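You operate a simulated robot arm through the tools that you are given. There is no shell and no other tool.

You run a simulated robot arm. Do the job below in one go: nothing can be reset, and whatever is moved stays where it is left.

TASK
Pack the red timer, the magnifier and the tape roll in the brown case.
Fine: draw the roll off its holder, which stays out; shut the lid.

The check looks at the end state, three seconds after you hand in, the way a careful person would. Anything else that was tipped, shoved, dropped, spilled or broken makes it a failure. Lids that push on must go on centred and level and be pressed home; caps that screw on are set level and turned clockwise until they are tight.

THE ROBOT
A 7-joint arm with a two-finger parallel gripper, fixed in place. Base frame: the origin is at the foot of the arm, x ahead of it, y to its left, z up; the work surface is at about z = 740. Lengths are in mm, angles in rad, forces in N, time in s.
With the tool pointing down near the work surface it reaches from about 180 to 620 mm from the base axis. Its first joint turns from -2.897 to 2.897 rad. Payload 1.57 kg.
The tool frame sits at the grasp point between the pads (the TCP): z along the fingers, y along the line on which they close. The tips reach 30 mm beyond it. Largest opening 80 mm; finger width 17, thickness 12; the body of the gripper, 40 by 82 mm, starts 80 mm behind the TCP.
Orientation is told as [roll, pitch, yaw] about the base's x, y, z axes, in that order, counted from this pose: with the fingers straight down and closing along the base's y, the tool's x points along the base's -x, its y along +y and its z along -z.

THE INTERFACE
- The arm moves only by the tool play_rows. Its argument "commands" is a list of rows, each a list of 7 numbers: the shift along the base's x, y, z in mm, then the turn, a rotation vector about the base's x, y, z in rad, then the gripper command, from -1 (shut) to 1 (fully open), values between in proportion. In form: [[tx, ty, tz, wx, wy, wz, hand], ...]. A call has 1 to 20 rows; each row is the pose to reach, as a shift and turn from the pose commanded when the call began. Rows are played at 5 a second. More than 50 mm and 0.15 rad between two rows, or a gripper value outside its range, and nothing of the call is played. Where a pose cannot be reached the arm comes as near as it can. A force on the tool above 40 N (or 10 N above the force at the start of the call, whichever is more), or a blocked arm, ends the call early, and 0.2 s more pass. The fingers move at their own pace (about 72 mm/s each) and stop on an object; they squeeze with about 39 N. The grip force told is the motor's: it shows also when the fingers shut on nothing. Time passes only in rows, and 0.2 s behind the last, so rows that repeat a pose let the fingers close. The reply holds the time, the measured pose of the TCP, the force on the tool along the base axes, the opening and the grip force, in the units named above and with some noise, with the torque about the TCP (base axes, N m) and any sound that the robot's microphone picked up.
- Cameras (640 x 400 px; columns grow to the right, rows downward): "scene" is fixed at [393.1, -656.2, 1508.8]; the picture's right is [0.99, -0.15, 0.00], its down [-0.14, -0.90, -0.41] and it looks along [0.06, 0.41, -0.91] (base axes); focal length 335 px, centre (320, 200). "wrist" rides on the gripper at [72, -7, -122] in the tool frame; the picture's right is [0.09, 1.00, 0.00], its down [-0.84, 0.08, -0.54] and it looks along [-0.54, 0.05, 0.84] (tool axes); focal length 238 px, centre (320, 200). There is no depth. A picture from a camera that has moved, and an enlarged one, comes with that camera's place and axes in the base frame and with its lens. The place of the scene camera against the robot may be out by one fixed shift of up to 18 mm in any direction.
- snapshot(camera): a new picture of that camera. No time passes.
- raise_lower(by): slides the trunk up (or, below 0, down) by that many mm; the arm rides with it, the base frame stays. It gives what a move gives, with no picture.
- zoom(camera, box): a new picture of the part [left, top, right, bottom] of that camera's present view, enlarged. No time passes.
- sign_off(): hands the job in; it is judged then, once.

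Nothing tells you positions but the pictures and the camera data. Unless the task says otherwise, let go and move clear before handing in.

The tools are called after "Request:" as a command line: name --pt "numbers of a row" for each row, then --argument value for the rest, lists and objects as JSON in quotes. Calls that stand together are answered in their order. play_rows: Moves the arm, as the interface text tells. Its arguments: {"type":"object","properties":{"commands":{"type":"array","items":{"type":"array","items":{"type":"number"}}}},"required":["commands"]} The other tools are called the same way: raise_lower (by) slides the trunk up or down; snapshot (camera) takes a picture; zoom (camera, box) takes an enlarged picture of a part of a camera's view; sign_off () hands the job in.

At the start:

```text
time: 0.0
ee_pos: [283.2, -406.5, 1139.8]
tcp_rot: [0.0, 0.0, -0.001]
wrist_force: [-0.8, -0.3, 0.2]
ft_torque: [0.0, 0.0, -0.01]
finger_gap: 80.0
gripper_force: 0.1
trunk travel left (down, up): [-600.0, 390.0]
```

scene: 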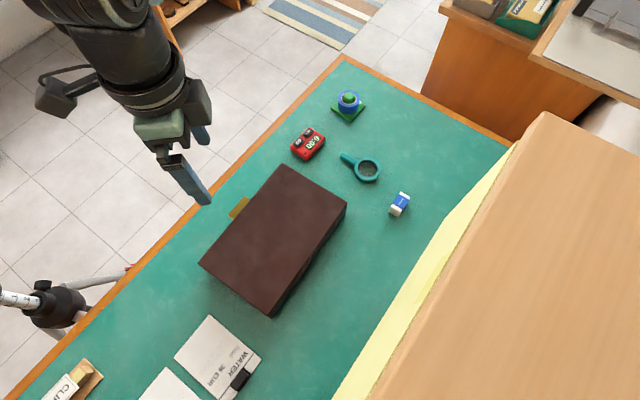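
wrist: 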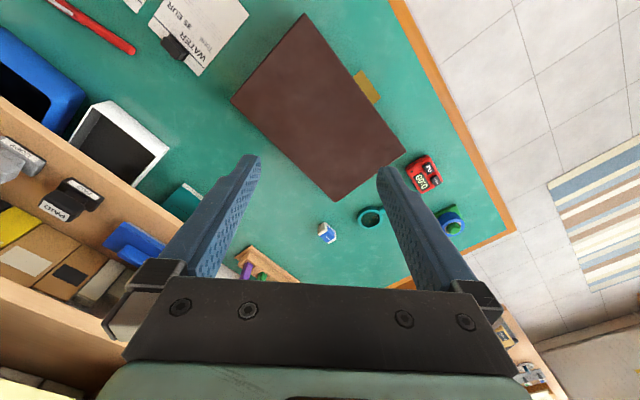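

I see a closed brown case on a green table, a red timer, a teal magnifier, a tape roll (blue) on a green holder, and an eraser-like item. I'll take closer looks before moving.

Request:
zoom --camera "scene" --box '[180, 150, 380, 330]'

Request:
zoom --camera "scene" --box '[270, 70, 430, 230]'

Request:
zoom --camera "wrist" --box '[220, 0, 540, 260]'

```text
2.22 times, centred on (280, 240) of scene
camera zoom: at [393.1, -656.2, 1508.8], right [0.99, -0.15, 0.0], down [-0.14, -0.9, -0.41], along [0.06, 0.41, -0.91], focal length 745 px, centre (409, 111)
```

zoom: 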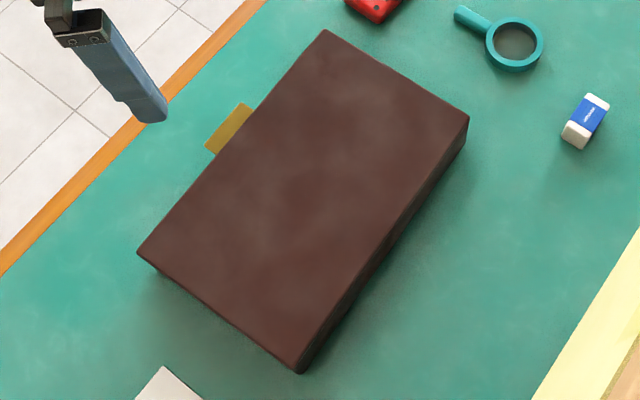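

```text
2.50 times, centred on (350, 150) of scene
camera zoom: at [393.1, -656.2, 1508.8], right [0.99, -0.15, 0.0], down [-0.14, -0.9, -0.41], along [0.06, 0.41, -0.91], focal length 838 px, centre (245, 325)
```

zoom: 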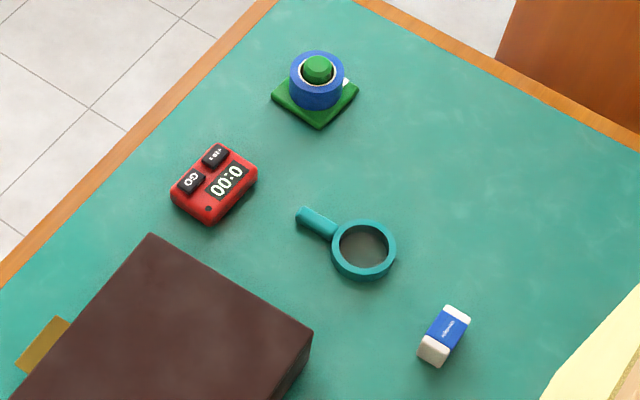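

```text
1.54 times, centred on (380, 130) of wrist
camera zoom: at [209.5, -414.1, 1260.0], right [-0.09, 1.0, 0.0], down [0.84, 0.08, 0.54], along [0.54, 0.05, -0.84], focal length 367 px, centre (228, 308)
```

zoom: 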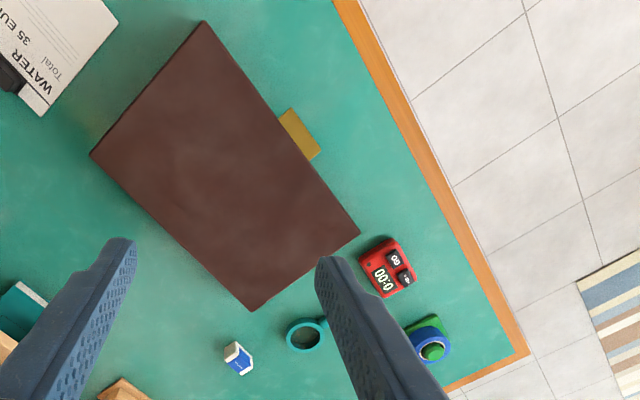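

The case looks like a hinged box about 300×190 with a gold pull tab on its long side nearest the robot (about x 262, y −325, z ~795), so the hinge should be on the far side. I'll move the wrist camera around to look at the tab and case side from the robot's side.

Request:
play_rows --pt "-13 21 -18 0 0 -0.1 1" --pt "-26 42 -35 0 0 -0.2 1" --pt "-39 63 -53 0 0 -0.3 1" --pt "-52 84 -70 0 0 -0.4 1" --pt "-65 105 -88 0 0 -0.5 1" --pt "-78 126 -105 0 0 -0.6 1" --pt "-91 147 -123 0 0 -0.7 1" --pt "-103 166 -140 0 0 -0.785 1"

Request:
snapshot --camera "wrist"

Request:
snapshot --camera "scene"

```text
time: 1.8
ee_pos: [179.2, -241.4, 997.7]
tcp_rot: [-0.001, -0.001, -0.787]
wrist_force: [0.4, 0.3, -0.6]
ft_torque: [-0.01, -0.02, 0.03]
finger_gap: 80.0
gripper_force: 0.0
trunk travel left (down, up): [-600.0, 390.0]
```

```text
taken
camera wrist: at [123.3, -194.7, 1119.4], right [0.64, 0.77, 0.0], down [0.65, -0.54, 0.54], along [0.42, -0.35, -0.84], focal length 238 px, centre (320, 200)
```

wrist: 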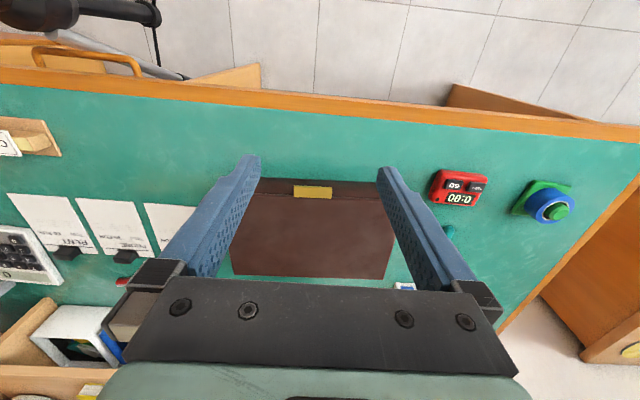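

```text
taken
```

scene: 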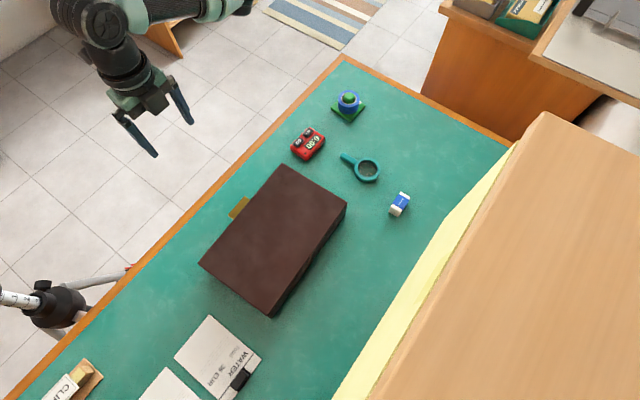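

The wrist view (upside-down, far side at the bottom) shows the tab on the front face of the case. I'll zoom in on it.

Request:
zoom --camera "wrist" --box '[220, 165, 420, 290]'

Request:
zoom --camera "wrist" --box '[400, 150, 600, 275]'

```text
3.20 times, centred on (320, 228) of wrist
camera zoom: at [123.3, -194.7, 1119.4], right [0.64, 0.77, 0.0], down [0.65, -0.54, 0.54], along [0.42, -0.35, -0.84], focal length 763 px, centre (320, 112)
```

zoom: 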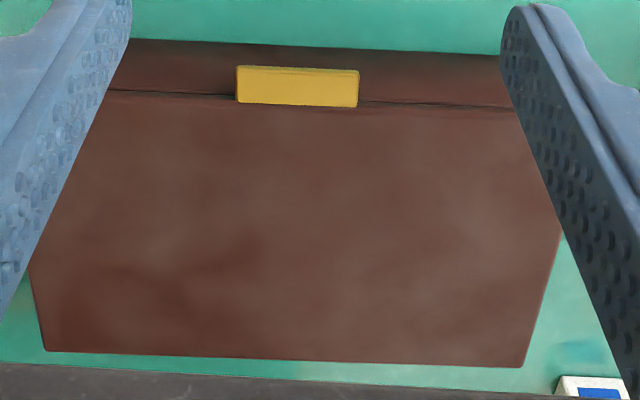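

```text
3.20 times, centred on (500, 212) of wrist
camera zoom: at [123.3, -194.7, 1119.4], right [0.64, 0.77, 0.0], down [0.65, -0.54, 0.54], along [0.42, -0.35, -0.84], focal length 763 px, centre (-256, 160)
```

zoom: 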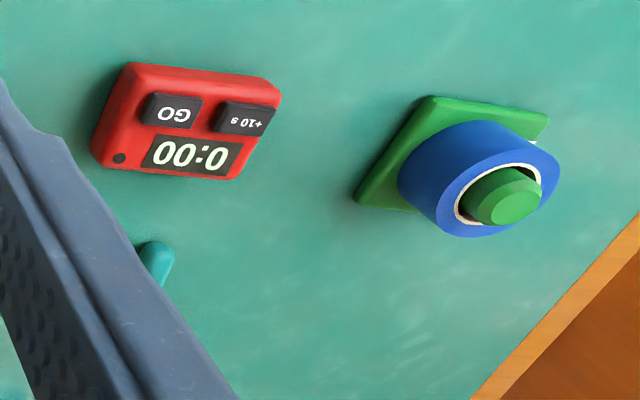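

The tab is a gold lip sticking out at the lid's front edge, and the tape roll sits on an upright spindle. I'll drop and tilt the wrist for a low, close view of the front face to see how the lid sits.

Request:
play_rows --pt "1 -1 -30 -0.071 -0.071 0 1" --pt "2 -3 -60 -0.141 -0.141 0 1" --pt "3 -4 -90 -0.212 -0.212 0 1" --pt "4 -6 -120 -0.283 -0.283 0 1" --pt "6 -7 -148 -0.354 -0.354 0 1"

Request:
snapshot --camera "wrist"

```text
time: 3.0
ee_pos: [182.8, -249.8, 851.7]
tcp_rot: [0.001, -0.502, -0.785]
wrist_force: [0.4, 0.3, 0.4]
ft_torque: [0.04, 0.01, 0.02]
finger_gap: 80.0
gripper_force: 0.0
trunk travel left (down, up): [-600.0, 390.0]
```

```text
taken
camera wrist: at [93.2, -167.8, 922.6], right [0.65, 0.76, -0.04], down [0.39, -0.28, 0.88], along [0.66, -0.59, -0.48], focal length 238 px, centre (320, 200)
```

wrist: 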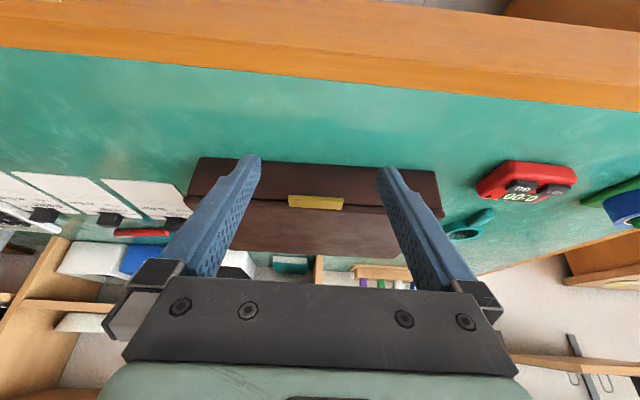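

Request:
zoom --camera "wrist" --box '[180, 140, 450, 270]'

Request:
zoom --camera "wrist" --box '[270, 150, 370, 212]'

```text
2.37 times, centred on (315, 205) of wrist
camera zoom: at [93.2, -167.8, 922.6], right [0.65, 0.76, -0.04], down [0.39, -0.28, 0.88], along [0.66, -0.59, -0.48], focal length 565 px, centre (332, 188)
```

zoom: 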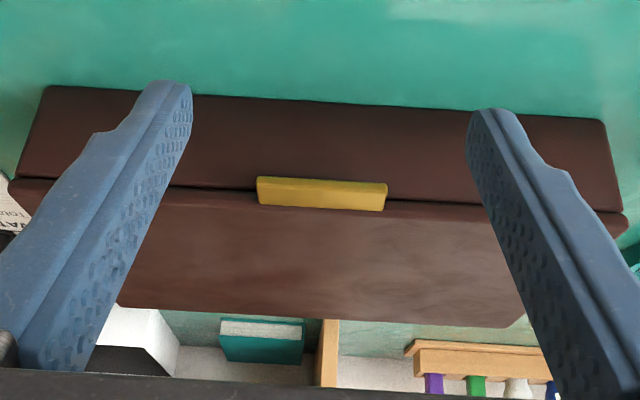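

```text
6.40 times, centred on (320, 181) of wrist
camera zoom: at [93.2, -167.8, 922.6], right [0.65, 0.76, -0.04], down [0.39, -0.28, 0.88], along [0.66, -0.59, -0.48], focal length 1525 px, centre (320, 322)
```

zoom: 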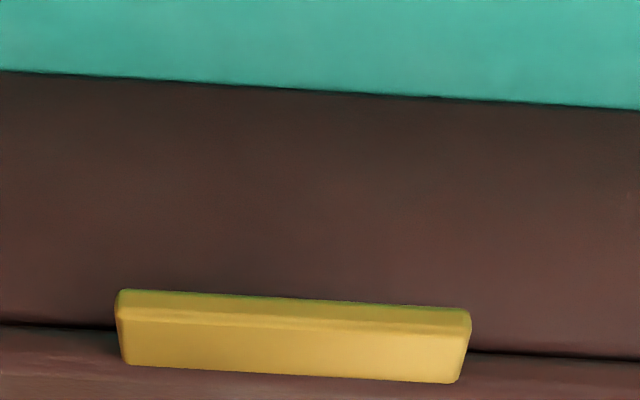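

The lid is a thin plate hinged at the far side, with a gold tab about 58 wide × 19 deep × 5 thick centred near (262, −324, 801). I'll line the fingers up to straddle the tab ends, closing along the hinge direction, and stop 50 mm short to check.

Request:
play_rows --pt "14 -14 2 -0.046 -0.048 0.013 1" --pt "28 -27 4 -0.092 -0.096 0.027 1" --pt "42 -41 5 -0.1386 -0.1443 0.04 1" --pt "42 -41 5 -0.1386 -0.1443 0.04 1"

Request:
snapshot --camera "wrist"

Request:
zoom --camera "scene" --box '[130, 130, 350, 270]'

```text
time: 4.0
ee_pos: [227.9, -288.9, 854.5]
tcp_rot: [0.001, -0.702, -0.745]
wrist_force: [0.3, -0.6, 0.3]
ft_torque: [-0.01, -0.01, -0.01]
finger_gap: 80.0
gripper_force: 0.0
trunk travel left (down, up): [-600.0, 390.0]
```

```text
taken
camera wrist: at [124.4, -204.3, 901.8], right [0.62, 0.78, -0.06], down [0.26, -0.14, 0.95], along [0.74, -0.61, -0.29], focal length 238 px, centre (320, 200)
```

wrist: 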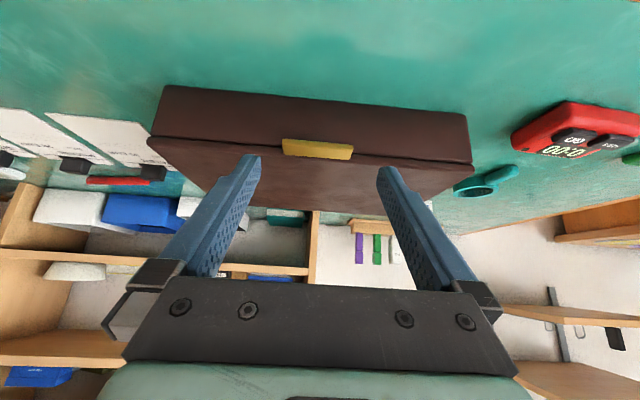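

```text
2.86 times, centred on (240, 200) of scene
camera zoom: at [393.1, -656.2, 1508.8], right [0.99, -0.15, 0.0], down [-0.14, -0.9, -0.41], along [0.06, 0.41, -0.91], focal length 957 px, centre (549, 200)
```

zoom: 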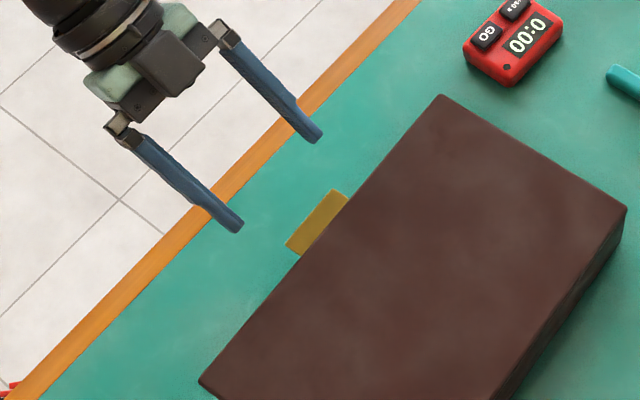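

Request:
zoom --camera "wrist" --box '[240, 100, 400, 200]'

```text
4.00 times, centred on (320, 150) of wrist
camera zoom: at [124.4, -204.3, 901.8], right [0.62, 0.78, -0.06], down [0.26, -0.14, 0.95], along [0.74, -0.61, -0.29], focal length 953 px, centre (320, 400)
```

zoom: 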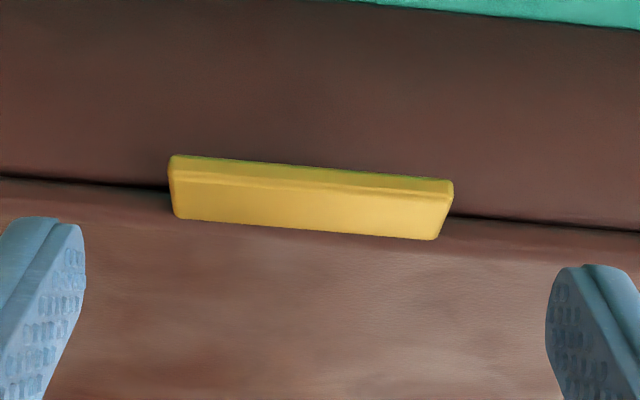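

The tab check agrees (z ≈ 804 top). Now moving in so the fingertips straddle the tab.

Request:
play_rows --pt "7 -8 -12 0 0 0 1" --pt "14 -16 -24 0 0 0 1" --pt "21.2 -23.6 -36 0 0 0 1" --pt "21.2 -23.6 -36 0 0 0 1"

Request:
zoom --camera "wrist" --box '[220, 100, 420, 225]'

Request:
zoom --camera "scene" --box '[180, 150, 300, 250]'

```text
time: 5.0
ee_pos: [248.3, -313.4, 818.8]
tcp_rot: [0.002, -0.701, -0.746]
wrist_force: [-0.6, 0.2, -0.8]
ft_torque: [-0.02, -0.02, 0.0]
finger_gap: 80.2
gripper_force: 0.1
trunk travel left (down, up): [-600.0, 390.0]
```

```text
3.20 times, centred on (320, 162) of wrist
camera zoom: at [145.1, -227.7, 865.2], right [0.62, 0.78, -0.06], down [0.27, -0.14, 0.95], along [0.74, -0.61, -0.29], focal length 763 px, centre (320, 320)
```

zoom: 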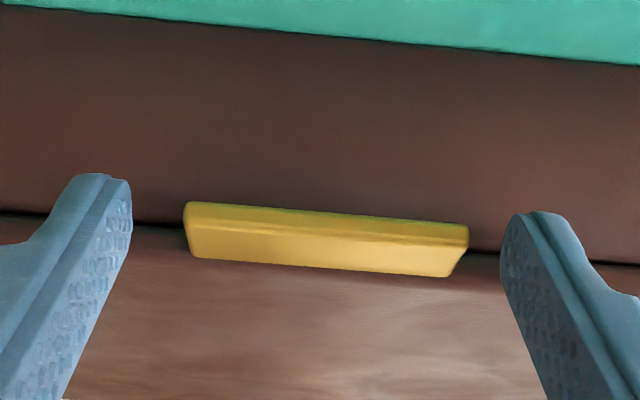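

```text
4.00 times, centred on (240, 200) of scene
camera zoom: at [393.1, -656.2, 1508.8], right [0.99, -0.15, 0.0], down [-0.14, -0.9, -0.41], along [0.06, 0.41, -0.91], focal length 1340 px, centre (640, 200)
```

zoom: 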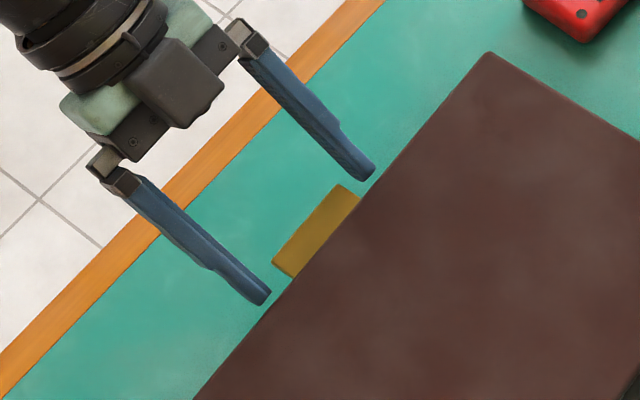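

Both fingers straddle the tab, just slightly off-centre. I'll nudge 2 mm along the edge and close on it.

Request:
play_rows --pt "1.4 1.5 0 0 0 0 1" --pt "1.4 1.5 0 0 0 0 0.5" --pt "1.4 1.5 0 0 0 0 -1" --pt "1.4 1.5 0 0 0 0 -1" --pt "1.4 1.5 0 0 0 0 -1"

Request:
zoom --camera "wrist" --box '[220, 100, 420, 225]'

```text
time: 6.2
ee_pos: [248.5, -311.7, 819.6]
tcp_rot: [-0.005, -0.702, -0.745]
wrist_force: [-2.2, -4.2, -0.3]
ft_torque: [-0.13, 0.09, -0.35]
finger_gap: 59.6
gripper_force: 38.1
trunk travel left (down, up): [-600.0, 390.0]
```

```text
3.20 times, centred on (320, 162) of wrist
camera zoom: at [145.9, -226.2, 865.5], right [0.62, 0.78, -0.06], down [0.27, -0.14, 0.95], along [0.73, -0.61, -0.29], focal length 763 px, centre (320, 320)
```

zoom: 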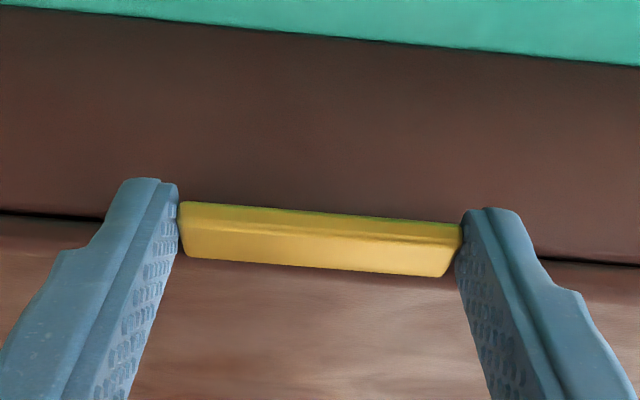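

The tab is gripped (59.6 mm). I'll lift it on a small arc about the far hinge to test how the lid moves.

Request:
play_rows --pt "0.2 -0.2 4 0 0 0 -1" --pt "0.3 -0.3 7.8 0 0 0 -1" --pt "0.6 -0.5 11.7 0 0 0 -1" --pt "0.9 -0.8 15.6 0 0 0 -1" --pt "1.6 -1.5 23.3 0 0 0 -1" --pt "2.6 -2.4 31 0 0 0 -1" --pt "2.6 -2.4 31 0 0 0 -1"

Request:
snapshot --camera "wrist"

Request:
zoom --camera "scene" --box '[130, 130, 370, 330]'

```text
time: 7.8
ee_pos: [251.5, -314.9, 850.0]
tcp_rot: [0.0, -0.7, -0.743]
wrist_force: [0.0, 1.4, -5.3]
ft_torque: [0.88, 0.87, 0.11]
finger_gap: 59.5
gripper_force: 39.0
trunk travel left (down, up): [-600.0, 390.0]
```

```text
taken
camera wrist: at [149.2, -228.3, 896.7], right [0.62, 0.78, -0.06], down [0.27, -0.14, 0.95], along [0.74, -0.61, -0.29], focal length 238 px, centre (320, 200)
```

wrist: 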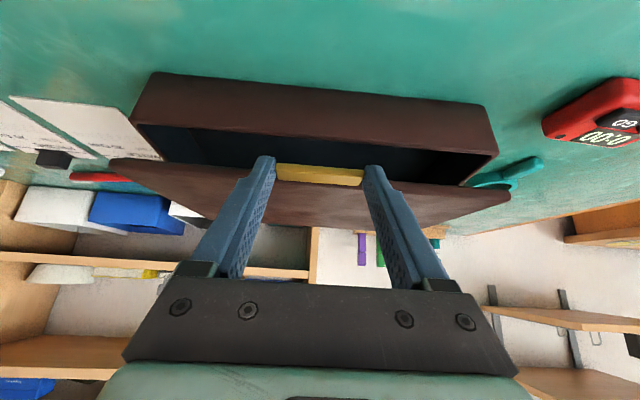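

```text
2.00 times, centred on (250, 230) of scene
camera zoom: at [393.1, -656.2, 1508.8], right [0.99, -0.15, 0.0], down [-0.14, -0.9, -0.41], along [0.06, 0.41, -0.91], focal length 670 px, centre (460, 140)
```

zoom: 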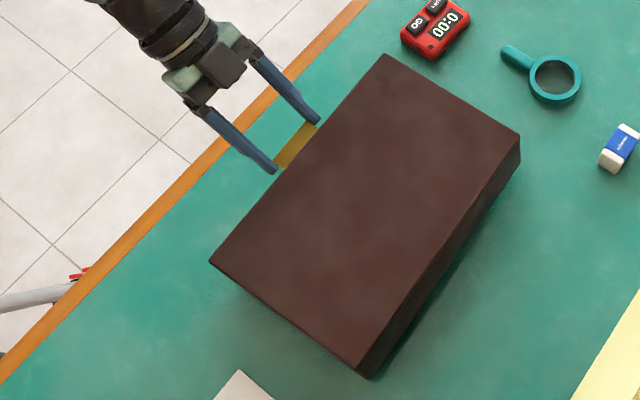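

The lid is hinged at the far edge and opens cleanly with low force. Continuing the arc while slowly rotating the tool.

Request:
play_rows --pt "3.05 -2.8 15.6 0.019 0.0206 0 -1" --pt "7.0 -6.4 30.8 0.038 0.0412 0 -1" --pt "11.8 -10.9 45.6 0.057 0.0617 0 -1" --pt "17.4 -16.1 59.8 0.076 0.0823 0 -1" --pt "17.4 -16.1 59.8 0.076 0.0823 0 -1"

Request:
snapshot --camera "wrist"

Request:
snapshot --camera "scene"

```text
time: 9.0
ee_pos: [268.8, -330.3, 909.1]
tcp_rot: [0.001, -0.589, -0.748]
wrist_force: [0.4, -0.2, -6.2]
ft_torque: [0.85, 0.68, -0.04]
finger_gap: 59.6
gripper_force: 39.0
trunk travel left (down, up): [-600.0, 390.0]
```

```text
taken
camera wrist: at [170.9, -249.0, 971.2], right [0.62, 0.78, -0.05], down [0.34, -0.21, 0.92], along [0.71, -0.58, -0.4], focal length 238 px, centre (320, 200)
```

wrist: 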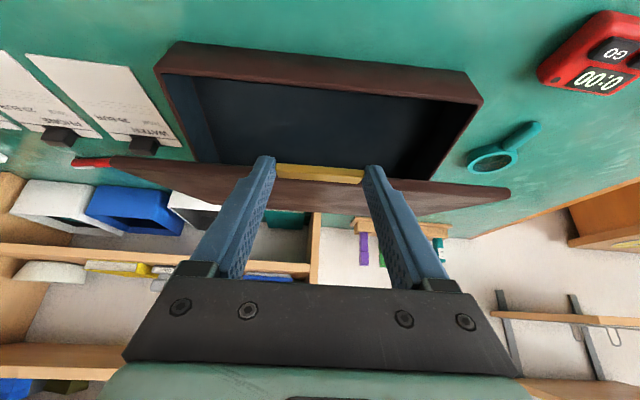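

```text
taken
```

scene: 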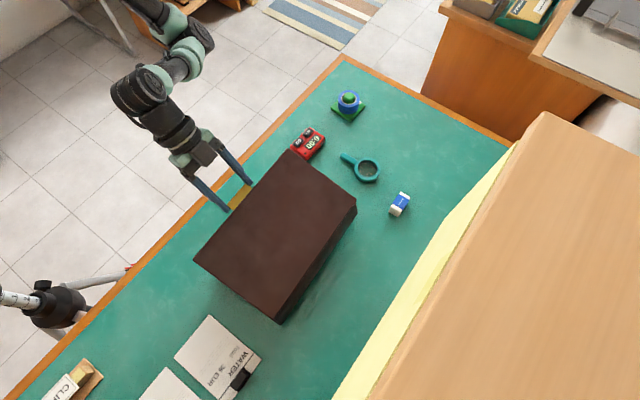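

Request:
play_rows --pt "6.5 -6.0 13.6 0.019 0.0206 0 -1" --pt "13.7 -12.6 26.5 0.038 0.0412 0 -1" --pt "21.6 -19.9 38.6 0.057 0.0617 0 -1" --pt "30.3 -27.9 49.9 0.076 0.0823 0 -1" --pt "39.5 -36.4 60.1 0.095 0.103 0 -1" --pt "49.2 -45.4 69.4 0.114 0.1235 0 -1" --pt "59.6 -55.0 77.6 0.133 0.144 0 -1" --pt "70.3 -64.9 84.7 0.152 0.1646 0 -1" --pt "70.3 -64.9 84.7 0.152 0.1646 0 -1"

Request:
snapshot --camera "wrist"

Request:
snapshot --camera "scene"

```text
time: 11.0
ee_pos: [340.0, -396.5, 995.8]
tcp_rot: [0.001, -0.364, -0.745]
wrist_force: [-0.2, -0.6, -5.6]
ft_torque: [0.75, 0.41, -0.03]
finger_gap: 59.7
gripper_force: 38.4
trunk travel left (down, up): [-600.0, 390.0]
```

```text
taken
camera wrist: at [254.0, -325.5, 1082.7], right [0.61, 0.79, -0.03], down [0.48, -0.34, 0.81], along [0.62, -0.51, -0.59], focal length 238 px, centre (320, 200)
```

wrist: 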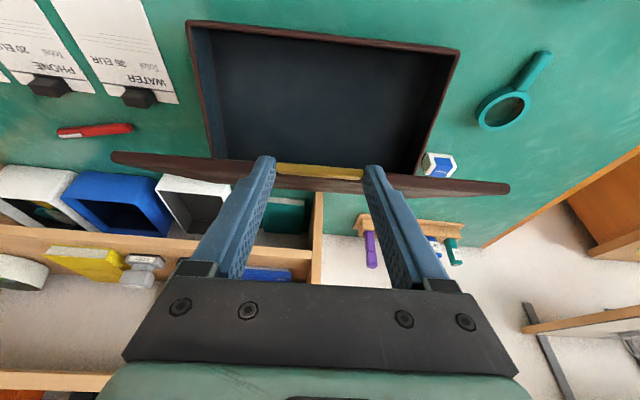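

```text
taken
```

scene: 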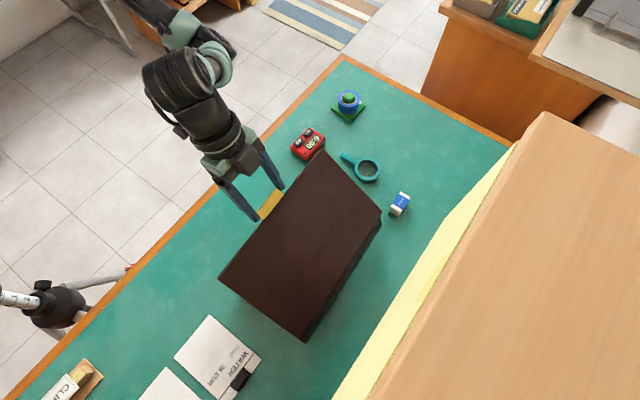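

Request:
play_rows --pt "11.1 -10.2 5.9 0.019 0.0206 0 -1" --pt "22.5 -20.7 10.6 0.038 0.0412 0 -1" --pt "34.2 -31.5 14.2 0.057 0.0617 0 -1" --pt "45.6 -42.0 16.2 0.057 0.0617 0 -1" --pt "57.0 -52.6 17.1 0.057 0.0617 0 -1" --pt "57.0 -52.6 17.1 0.057 0.0617 0 -1"

Request:
snapshot --camera "wrist"

Request:
snapshot --camera "scene"

```text
time: 12.4
ee_pos: [396.4, -448.4, 1011.7]
tcp_rot: [0.0, -0.282, -0.744]
wrist_force: [1.0, 0.0, -5.6]
ft_torque: [0.45, 0.37, 0.09]
finger_gap: 59.7
gripper_force: 39.4
trunk travel left (down, up): [-600.0, 390.0]
```

```text
taken
camera wrist: at [316.5, -383.7, 1108.3], right [0.61, 0.79, -0.03], down [0.53, -0.39, 0.75], along [0.59, -0.47, -0.66], focal length 238 px, centre (320, 200)
```

wrist: 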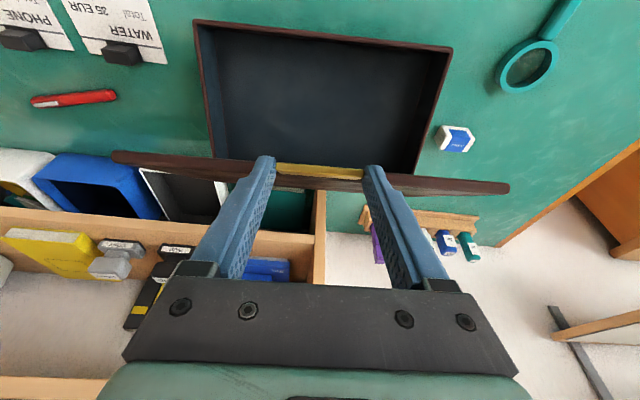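

```text
taken
```

scene: 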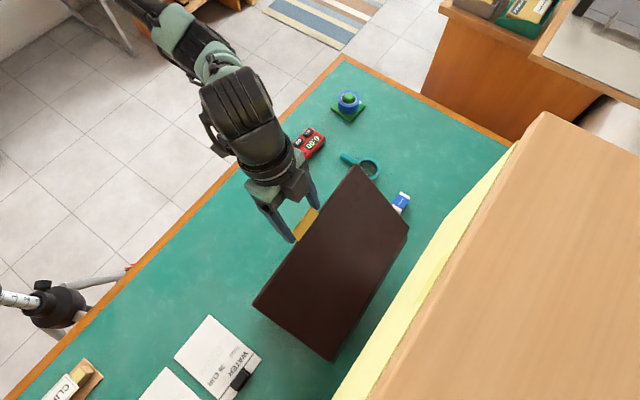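

Request:
play_rows --pt "5.8 -5.3 0 0 0 0 -1" --pt "11.5 -10.6 -0.4 0 0 0 -1" --pt "17.2 -15.9 -1.1 0 0 0 -1" --pt "22.9 -21.1 -2.1 0 0 0 -1" --pt "22.9 -21.1 -2.1 0 0 0 -1"

Request:
snapshot --camera "wrist"

Request:
snapshot --camera "scene"

```text
time: 13.6
ee_pos: [420.6, -470.0, 1008.6]
tcp_rot: [-0.002, -0.279, -0.745]
wrist_force: [-0.7, 1.1, -6.4]
ft_torque: [0.79, 0.58, 0.08]
finger_gap: 59.6
gripper_force: 38.9
trunk travel left (down, up): [-600.0, 390.0]
```

```text
taken
camera wrist: at [339.6, -404.6, 1106.0], right [0.61, 0.79, -0.03], down [0.53, -0.39, 0.75], along [0.59, -0.47, -0.66], focal length 238 px, centre (320, 200)
```

wrist: 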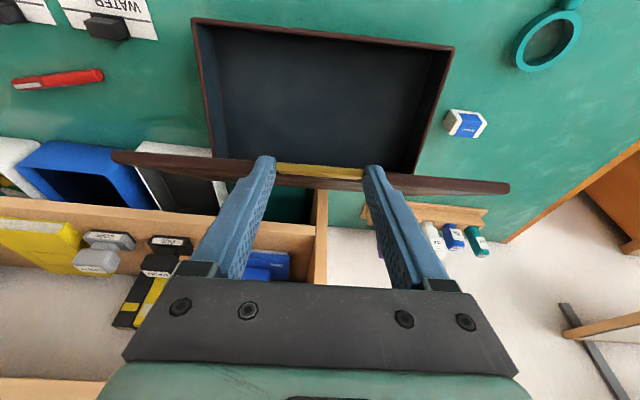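

```text
taken
```

scene: 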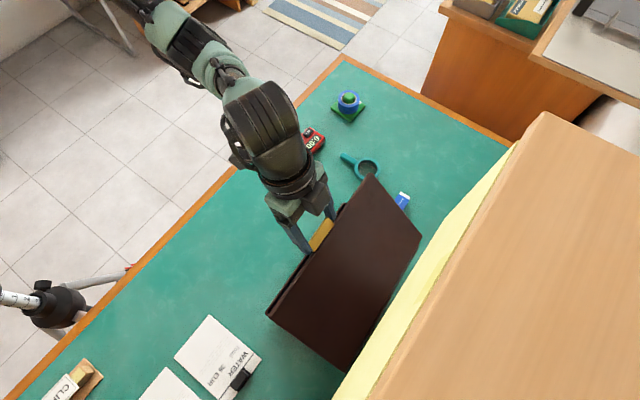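

The tray has kept the same place in the wrist picture while other things moved, so the case itself may be shifting. I'll stop and look closely.

Request:
zoom --camera "scene" --box '[220, 140, 480, 400]'

Request:
zoom --camera "wrist" --box '[90, 0, 540, 220]'

```text
1.54 times, centred on (350, 270) of scene
camera zoom: at [393.1, -656.2, 1508.8], right [0.99, -0.15, 0.0], down [-0.14, -0.9, -0.41], along [0.06, 0.41, -0.91], focal length 516 px, centre (274, 92)
```

zoom: 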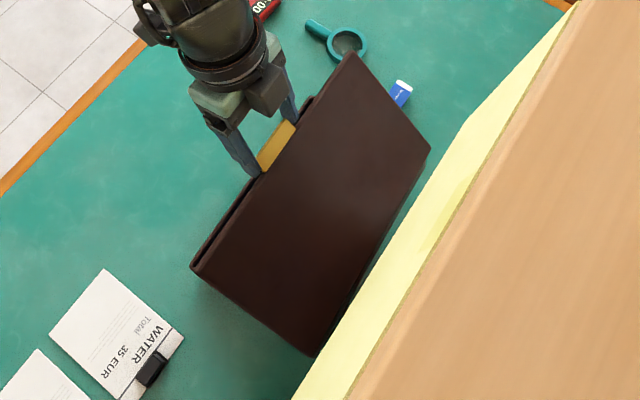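

```text
1.42 times, centred on (315, 110) of wrist
camera zoom: at [339.6, -404.6, 1106.0], right [0.61, 0.79, -0.03], down [0.53, -0.39, 0.75], along [0.59, -0.47, -0.66], focal length 339 px, centre (327, 328)
```

zoom: 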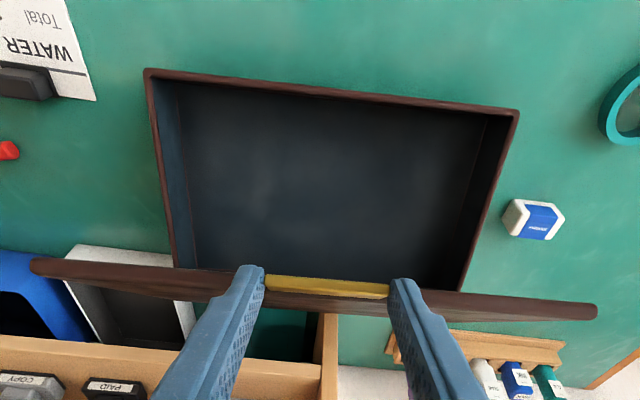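

The case has slid about 170 mm toward the shelf and is tilted by its hinge side: the pinch on the tab is too stiff to let the lid turn. I still hold it and nothing was touched, so I'll set it down flat and draw it back to where it stood.

Request:
play_rows --pt "-3.7 3.4 -9 0 0 0 -1" --pt "-7.4 6.8 -18 0 0 0 -1" --pt "-11 10.2 -27 0 0 0 -1" --pt "-14.7 13.6 -36 0 0 0 -1" --pt "-18.4 17 -43 0 0 0 -1" --pt "-22 20.3 -48 0 0 0 -1"

Request:
snapshot --camera "wrist"

Request:
snapshot --camera "scene"

```text
time: 15.0
ee_pos: [398.4, -447.4, 961.6]
tcp_rot: [-0.001, -0.278, -0.746]
wrist_force: [0.6, -0.2, -5.8]
ft_torque: [0.16, 0.59, 0.08]
finger_gap: 59.8
gripper_force: 39.2
trunk travel left (down, up): [-600.0, 390.0]
```

```text
taken
camera wrist: at [317.6, -383.9, 1058.0], right [0.61, 0.79, -0.03], down [0.53, -0.39, 0.75], along [0.59, -0.47, -0.66], focal length 238 px, centre (320, 200)
```

wrist: 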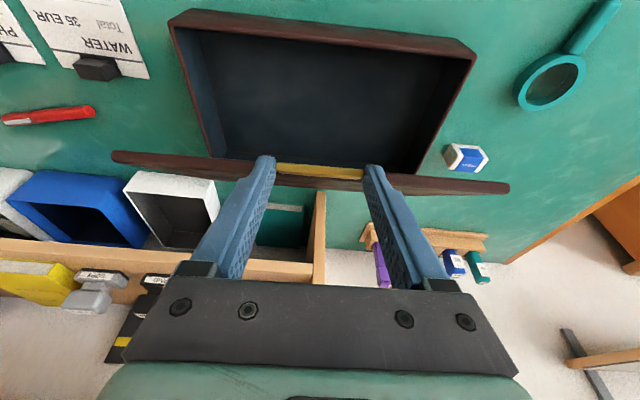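

```text
taken
```

scene: 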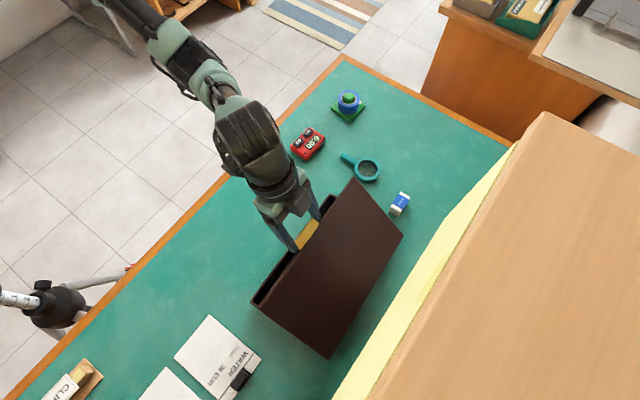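

Request:
zoom --camera "wrist" --box '[100, 0, 540, 220]'

```text
1.45 times, centred on (320, 110) of wrist
camera zoom: at [317.6, -383.9, 1058.0], right [0.61, 0.79, -0.03], down [0.53, -0.39, 0.75], along [0.59, -0.47, -0.66], focal length 347 px, centre (320, 331)
```

zoom: 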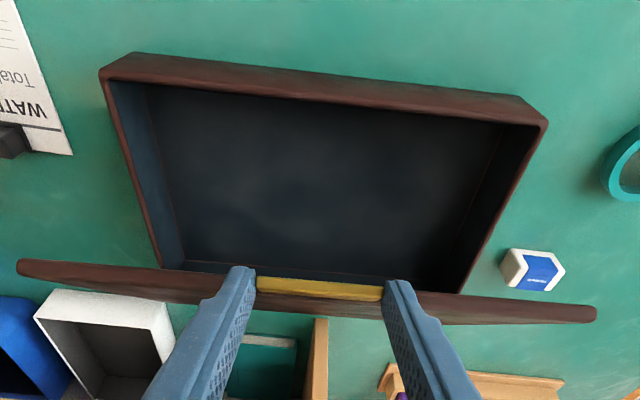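

The case is flat again (near rim z ≈ 797, about 138 mm too far out) with the lid held at about 45°. Now I'll draw it back toward the robot slowly.

Request:
play_rows --pt "-5.9 5.4 0 0 0 0 -1" --pt "-11.8 10.8 0 0 0 0 -1" --pt "-17.6 16.3 0 0 0 0 -1" --pt "-23.5 21.7 0 0 0 0 -1" --pt "-29.4 27.1 0 0 0 0 -1" --pt "-35.3 32.5 0 0 0 0 -1" --pt "-41.2 38 0 0 0 0 -1" --pt "-47 43.4 0 0 0 0 -1" --pt "-52.9 48.8 0 0 0 0 -1" --pt "-58.8 54.2 0 0 0 0 -1"

Request:
zoom --camera "wrist" --box '[100, 0, 540, 220]'

Request:
snapshot --camera "scene"

```text
time: 17.2
ee_pos: [338.6, -394.8, 962.4]
tcp_rot: [-0.001, -0.281, -0.746]
wrist_force: [0.1, -0.5, -3.8]
ft_torque: [0.23, 0.42, -0.04]
finger_gap: 59.4
gripper_force: 38.9
trunk travel left (down, up): [-600.0, 390.0]
```

```text
1.45 times, centred on (320, 110) of wrist
camera zoom: at [258.7, -329.6, 1058.7], right [0.61, 0.79, -0.03], down [0.53, -0.39, 0.75], along [0.59, -0.47, -0.66], focal length 347 px, centre (320, 331)
```

zoom: 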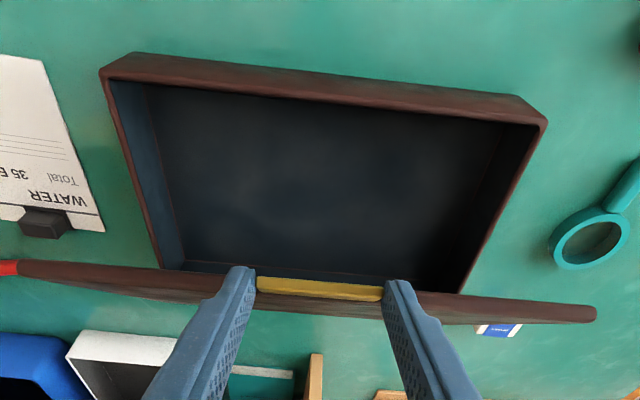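

```text
taken
```

scene: 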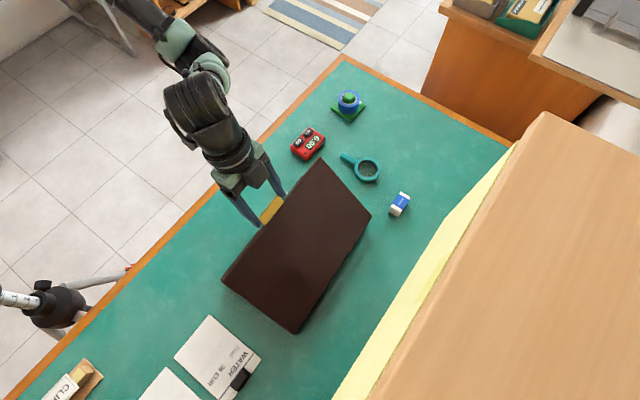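

The case slides back without strain. I'll draw it the last ~51 mm, then check before lowering the lid.

Request:
play_rows --pt "-5.9 5.4 0 0 0 0 -1" --pt "-11.8 10.8 0 0 0 0 -1" --pt "-17.6 16.3 0 0 0 0 -1" --pt "-23.5 21.7 0 0 0 0 -1" --pt "-29.4 27.1 0 0 0 0 -1" --pt "-37.5 34.6 0 0 0 0 -1" --pt "-37.5 34.6 0 0 0 0 -1"

Request:
zoom --camera "wrist" --box '[100, 0, 540, 220]'

Request:
snapshot --camera "scene"

```text
time: 18.8
ee_pos: [300.2, -360.9, 960.6]
tcp_rot: [-0.001, -0.279, -0.746]
wrist_force: [1.2, -1.1, -6.0]
ft_torque: [0.37, 0.47, -0.05]
finger_gap: 59.7
gripper_force: 39.0
trunk travel left (down, up): [-600.0, 390.0]
```

```text
1.45 times, centred on (320, 110) of wrist
camera zoom: at [220.8, -295.1, 1058.4], right [0.61, 0.79, -0.03], down [0.53, -0.39, 0.75], along [0.59, -0.47, -0.66], focal length 347 px, centre (320, 331)
```

zoom: 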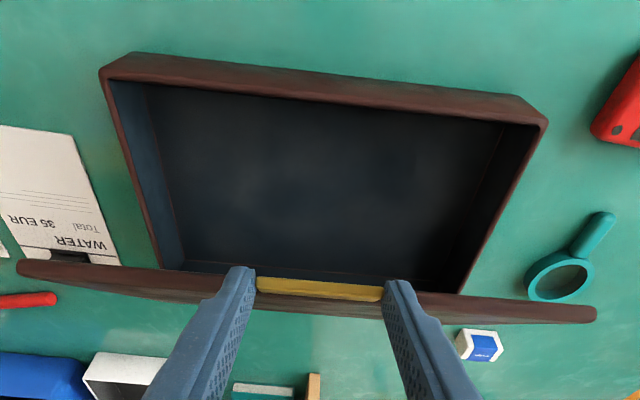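

```text
taken
```

scene: 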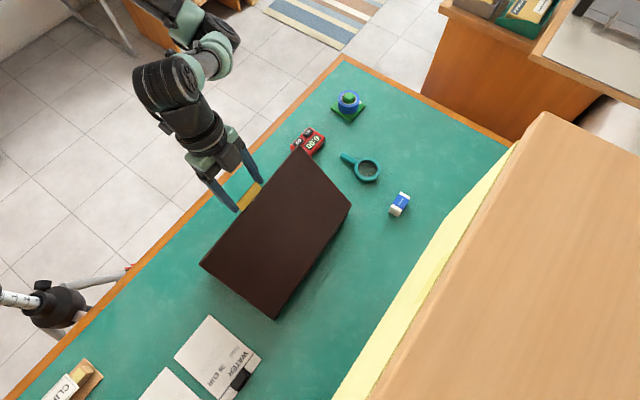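

The case is back within about a centimetre of its original spot. Now I lower the lid along its arc, turning the tool together with the lid so nothing drags.

Request:
play_rows --pt "-4.7 4.3 -5.9 -0.0271 -0.0294 0 -1" --pt "-9.4 8.7 -11.8 -0.0542 -0.0588 0 -1" --pt "-18.1 16.7 -24.6 -0.1085 -0.1176 0 -1" --pt "-25.9 23.9 -38.2 -0.1627 -0.1764 0 -1" --pt "-33.1 30.5 -52.8 -0.217 -0.2352 0 -1" --pt "-39.2 36.2 -68.0 -0.2712 -0.294 0 -1" --pt "-39.2 36.2 -68.0 -0.2712 -0.294 0 -1"

Request:
snapshot --camera "wrist"

Request:
snapshot --camera "scene"

```text
time: 20.4
ee_pos: [261.9, -323.3, 894.1]
tcp_rot: [0.002, -0.68, -0.744]
wrist_force: [1.1, -0.4, -4.4]
ft_torque: [0.28, 0.8, 0.11]
finger_gap: 59.5
gripper_force: 39.5
trunk travel left (down, up): [-600.0, 390.0]
```

```text
taken
camera wrist: at [159.9, -238.5, 942.6], right [0.62, 0.78, -0.06], down [0.28, -0.15, 0.95], along [0.73, -0.61, -0.31], focal length 238 px, centre (320, 200)
```

wrist: 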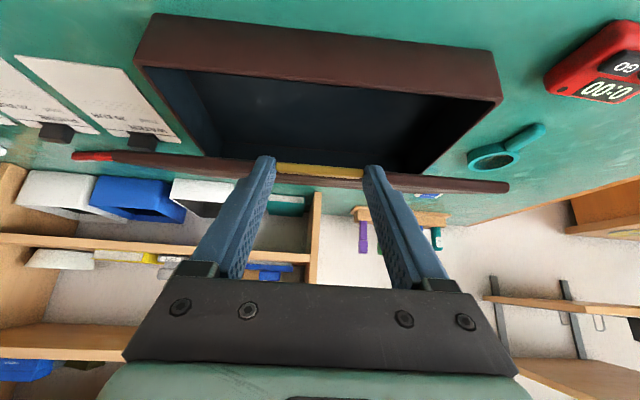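

```text
taken
```

scene: 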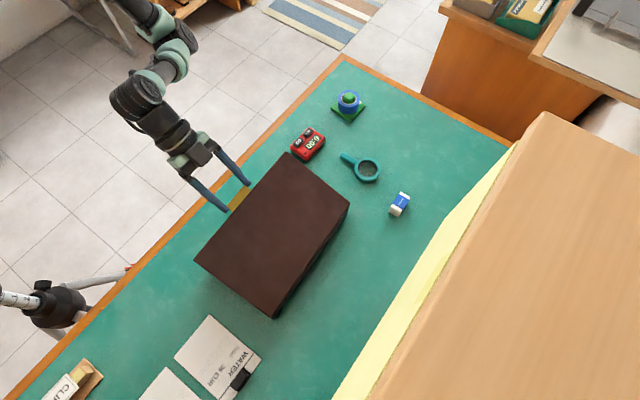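

Request:
play_rows --pt "-2.7 2.4 -8 -0.0271 -0.0294 0 -1" --pt "-5.3 4.8 -15.9 -0.0542 -0.0588 0 -1" --pt "-9.6 8.8 -32.2 -0.1085 -0.1176 0 -1" --pt "-13.0 11.9 -49.1 -0.1627 -0.1764 0 -1" --pt "-14.3 13.1 -57.6 -0.19 -0.206 0 -1" --pt "-14.3 13.1 -57.6 -0.19 -0.206 0 -1"

Request:
snapshot --camera "wrist"

Request:
snapshot --camera "scene"

```text
time: 21.8
ee_pos: [247.7, -310.7, 834.7]
tcp_rot: [-0.001, -0.959, -0.746]
wrist_force: [-0.2, -0.4, -5.4]
ft_torque: [0.41, 1.0, -0.03]
finger_gap: 59.4
gripper_force: 39.3
trunk travel left (down, up): [-600.0, 390.0]
```

```text
taken
camera wrist: at [139.0, -219.5, 845.8], right [0.64, 0.77, -0.08], down [0.08, 0.03, 1.0], along [0.77, -0.64, -0.04], focal length 238 px, centre (320, 200)
```

wrist: 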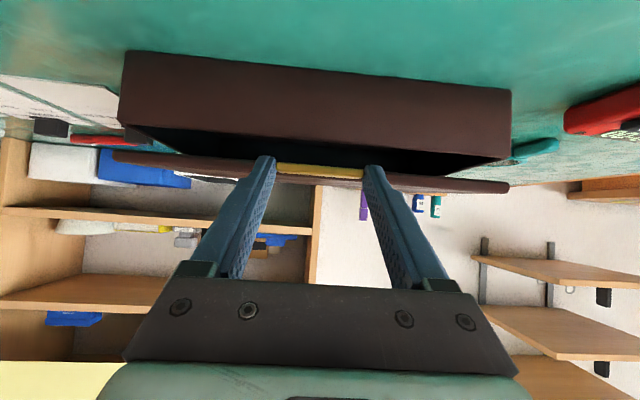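

```text
taken
```

scene: 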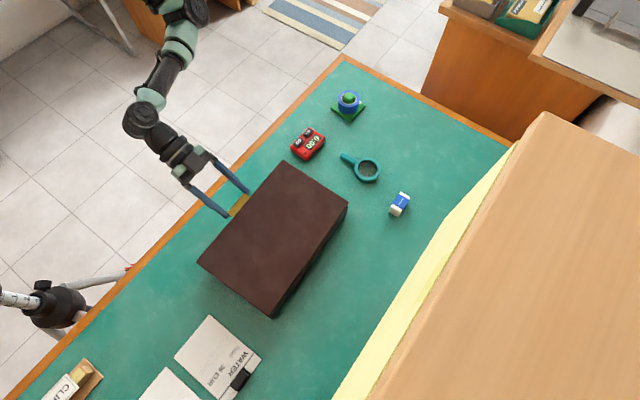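

The lid is about 9° open. I'll lower it to nearly shut, then try a light pinch by commanding a gap close to the tab width, so that later the tab can turn in the fingers.

Request:
play_rows --pt "-0.6 0.5 -5.7 -0.018 -0.02 0 -1" --pt "-1.2 1.1 -11.4 -0.036 -0.04 0 -1" --pt "-1.8 1.6 -17.1 -0.054 -0.059 0 -1" --pt "-1.8 1.6 -17.1 -0.054 -0.059 0 -1"

Request:
play_rows --pt "0 0 0 0 0 0 0.0" --pt "0 0 0 0 0 0 0.0"

Request:
play_rows --pt "0 0 0 0 0 0 0.4" --pt "0 0 0 0 0 0 0.4"

Request:
zoom --camera "wrist" --box '[90, 30, 530, 250]'

```text
time: 22.8
ee_pos: [245.5, -309.0, 818.2]
tcp_rot: [0.001, -1.041, -0.745]
wrist_force: [-0.7, -0.5, -4.2]
ft_torque: [0.55, 0.87, -0.15]
finger_gap: 59.8
gripper_force: 39.2
trunk travel left (down, up): [-600.0, 390.0]
```

```text
time: 23.4
ee_pos: [246.7, -309.3, 818.6]
tcp_rot: [0.001, -1.039, -0.744]
wrist_force: [-0.1, -1.4, -3.9]
ft_torque: [0.59, 0.86, -0.09]
finger_gap: 59.5
gripper_force: 39.1
trunk travel left (down, up): [-600.0, 390.0]
```

```text
time: 24.0
ee_pos: [246.1, -308.3, 819.3]
tcp_rot: [0.0, -1.039, -0.744]
wrist_force: [-0.4, -2.3, -5.3]
ft_torque: [0.56, 0.88, -0.07]
finger_gap: 59.8
gripper_force: 39.1
trunk travel left (down, up): [-600.0, 390.0]
```

```text
1.45 times, centred on (310, 140) of wrist
camera zoom: at [137.2, -217.7, 818.1], right [0.64, 0.76, -0.08], down [0.02, 0.09, 1.0], along [0.77, -0.64, 0.04], focal length 347 px, centre (334, 287)
```

zoom: 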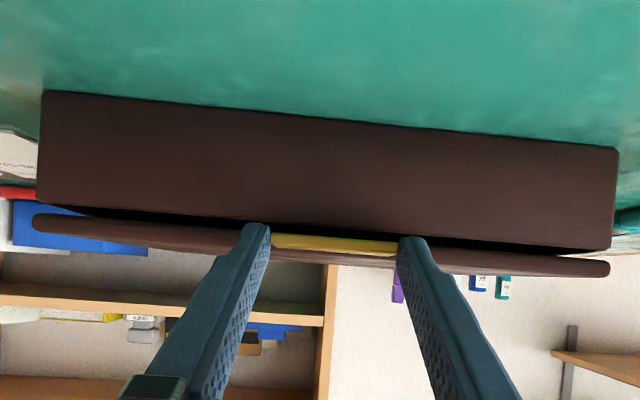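

Request:
play_rows --pt "0 0 0 0 0 0 0.46" --pt "0 0 0 0 0 0 0.46"

Request:
play_rows --pt "0 0 0 0 0 0 0.475" --pt "0 0 0 0 0 0 0.475"

Request:
play_rows --pt "0 0 0 0 0 0 0.485" --pt "0 0 0 0 0 0 0.485"

```text
time: 24.6
ee_pos: [246.0, -308.7, 819.7]
tcp_rot: [0.002, -1.04, -0.745]
wrist_force: [0.3, -1.7, -6.0]
ft_torque: [0.6, 0.82, -0.05]
finger_gap: 59.3
gripper_force: 39.0
trunk travel left (down, up): [-600.0, 390.0]
```

```text
time: 25.2
ee_pos: [246.2, -309.2, 821.0]
tcp_rot: [0.003, -1.043, -0.746]
wrist_force: [0.5, -0.4, -0.4]
ft_torque: [-0.01, 0.01, -0.03]
finger_gap: 59.8
gripper_force: 0.1
trunk travel left (down, up): [-600.0, 390.0]
```

```text
time: 25.8
ee_pos: [246.5, -308.9, 818.6]
tcp_rot: [0.001, -1.042, -0.744]
wrist_force: [0.6, 1.1, 0.1]
ft_torque: [0.0, -0.02, 0.06]
finger_gap: 60.0
gripper_force: 0.1
trunk travel left (down, up): [-600.0, 390.0]
```

The gripper force is all-or-nothing, so a light pinch won't work; the lid has settled shut again. Instead I'll cage the tab loosely, one finger above and one below, so it can turn freely. First I open, back off, narrow the gap and roll the tool 90°.

Request:
play_rows --pt "0 0 0 0 0 0 1" --pt "0 0 0 0 0 0 1" --pt "-6.3 5.8 5 0 0 0 1" --pt "-12.7 11.7 10.1 0 0 0 1" --pt "-19 17.5 15.2 0 0 0 1" --pt "-25.4 23.4 20.2 0 0 0 1" --pt "-25.4 23.4 20.2 0 0 0 -0.4" --pt "-25.4 23.4 20.2 0 0 0 -0.4"

Request:
snapshot --camera "wrist"

Request:
snapshot --camera "scene"

```text
time: 27.6
ee_pos: [220.2, -286.3, 839.7]
tcp_rot: [-0.001, -1.038, -0.744]
wrist_force: [-0.6, -1.1, -0.5]
ft_torque: [-0.05, 0.01, -0.01]
finger_gap: 24.4
gripper_force: 0.1
trunk travel left (down, up): [-600.0, 390.0]
```

```text
taken
camera wrist: at [111.6, -194.4, 838.8], right [0.64, 0.76, -0.08], down [0.02, 0.09, 1.0], along [0.77, -0.64, 0.04], focal length 238 px, centre (320, 200)
```

wrist: 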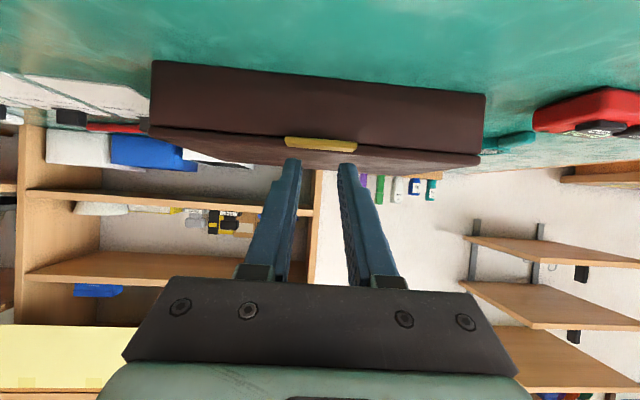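

```text
taken
```

scene: 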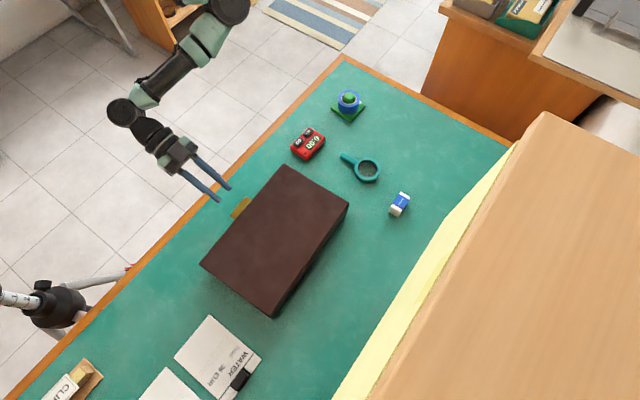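

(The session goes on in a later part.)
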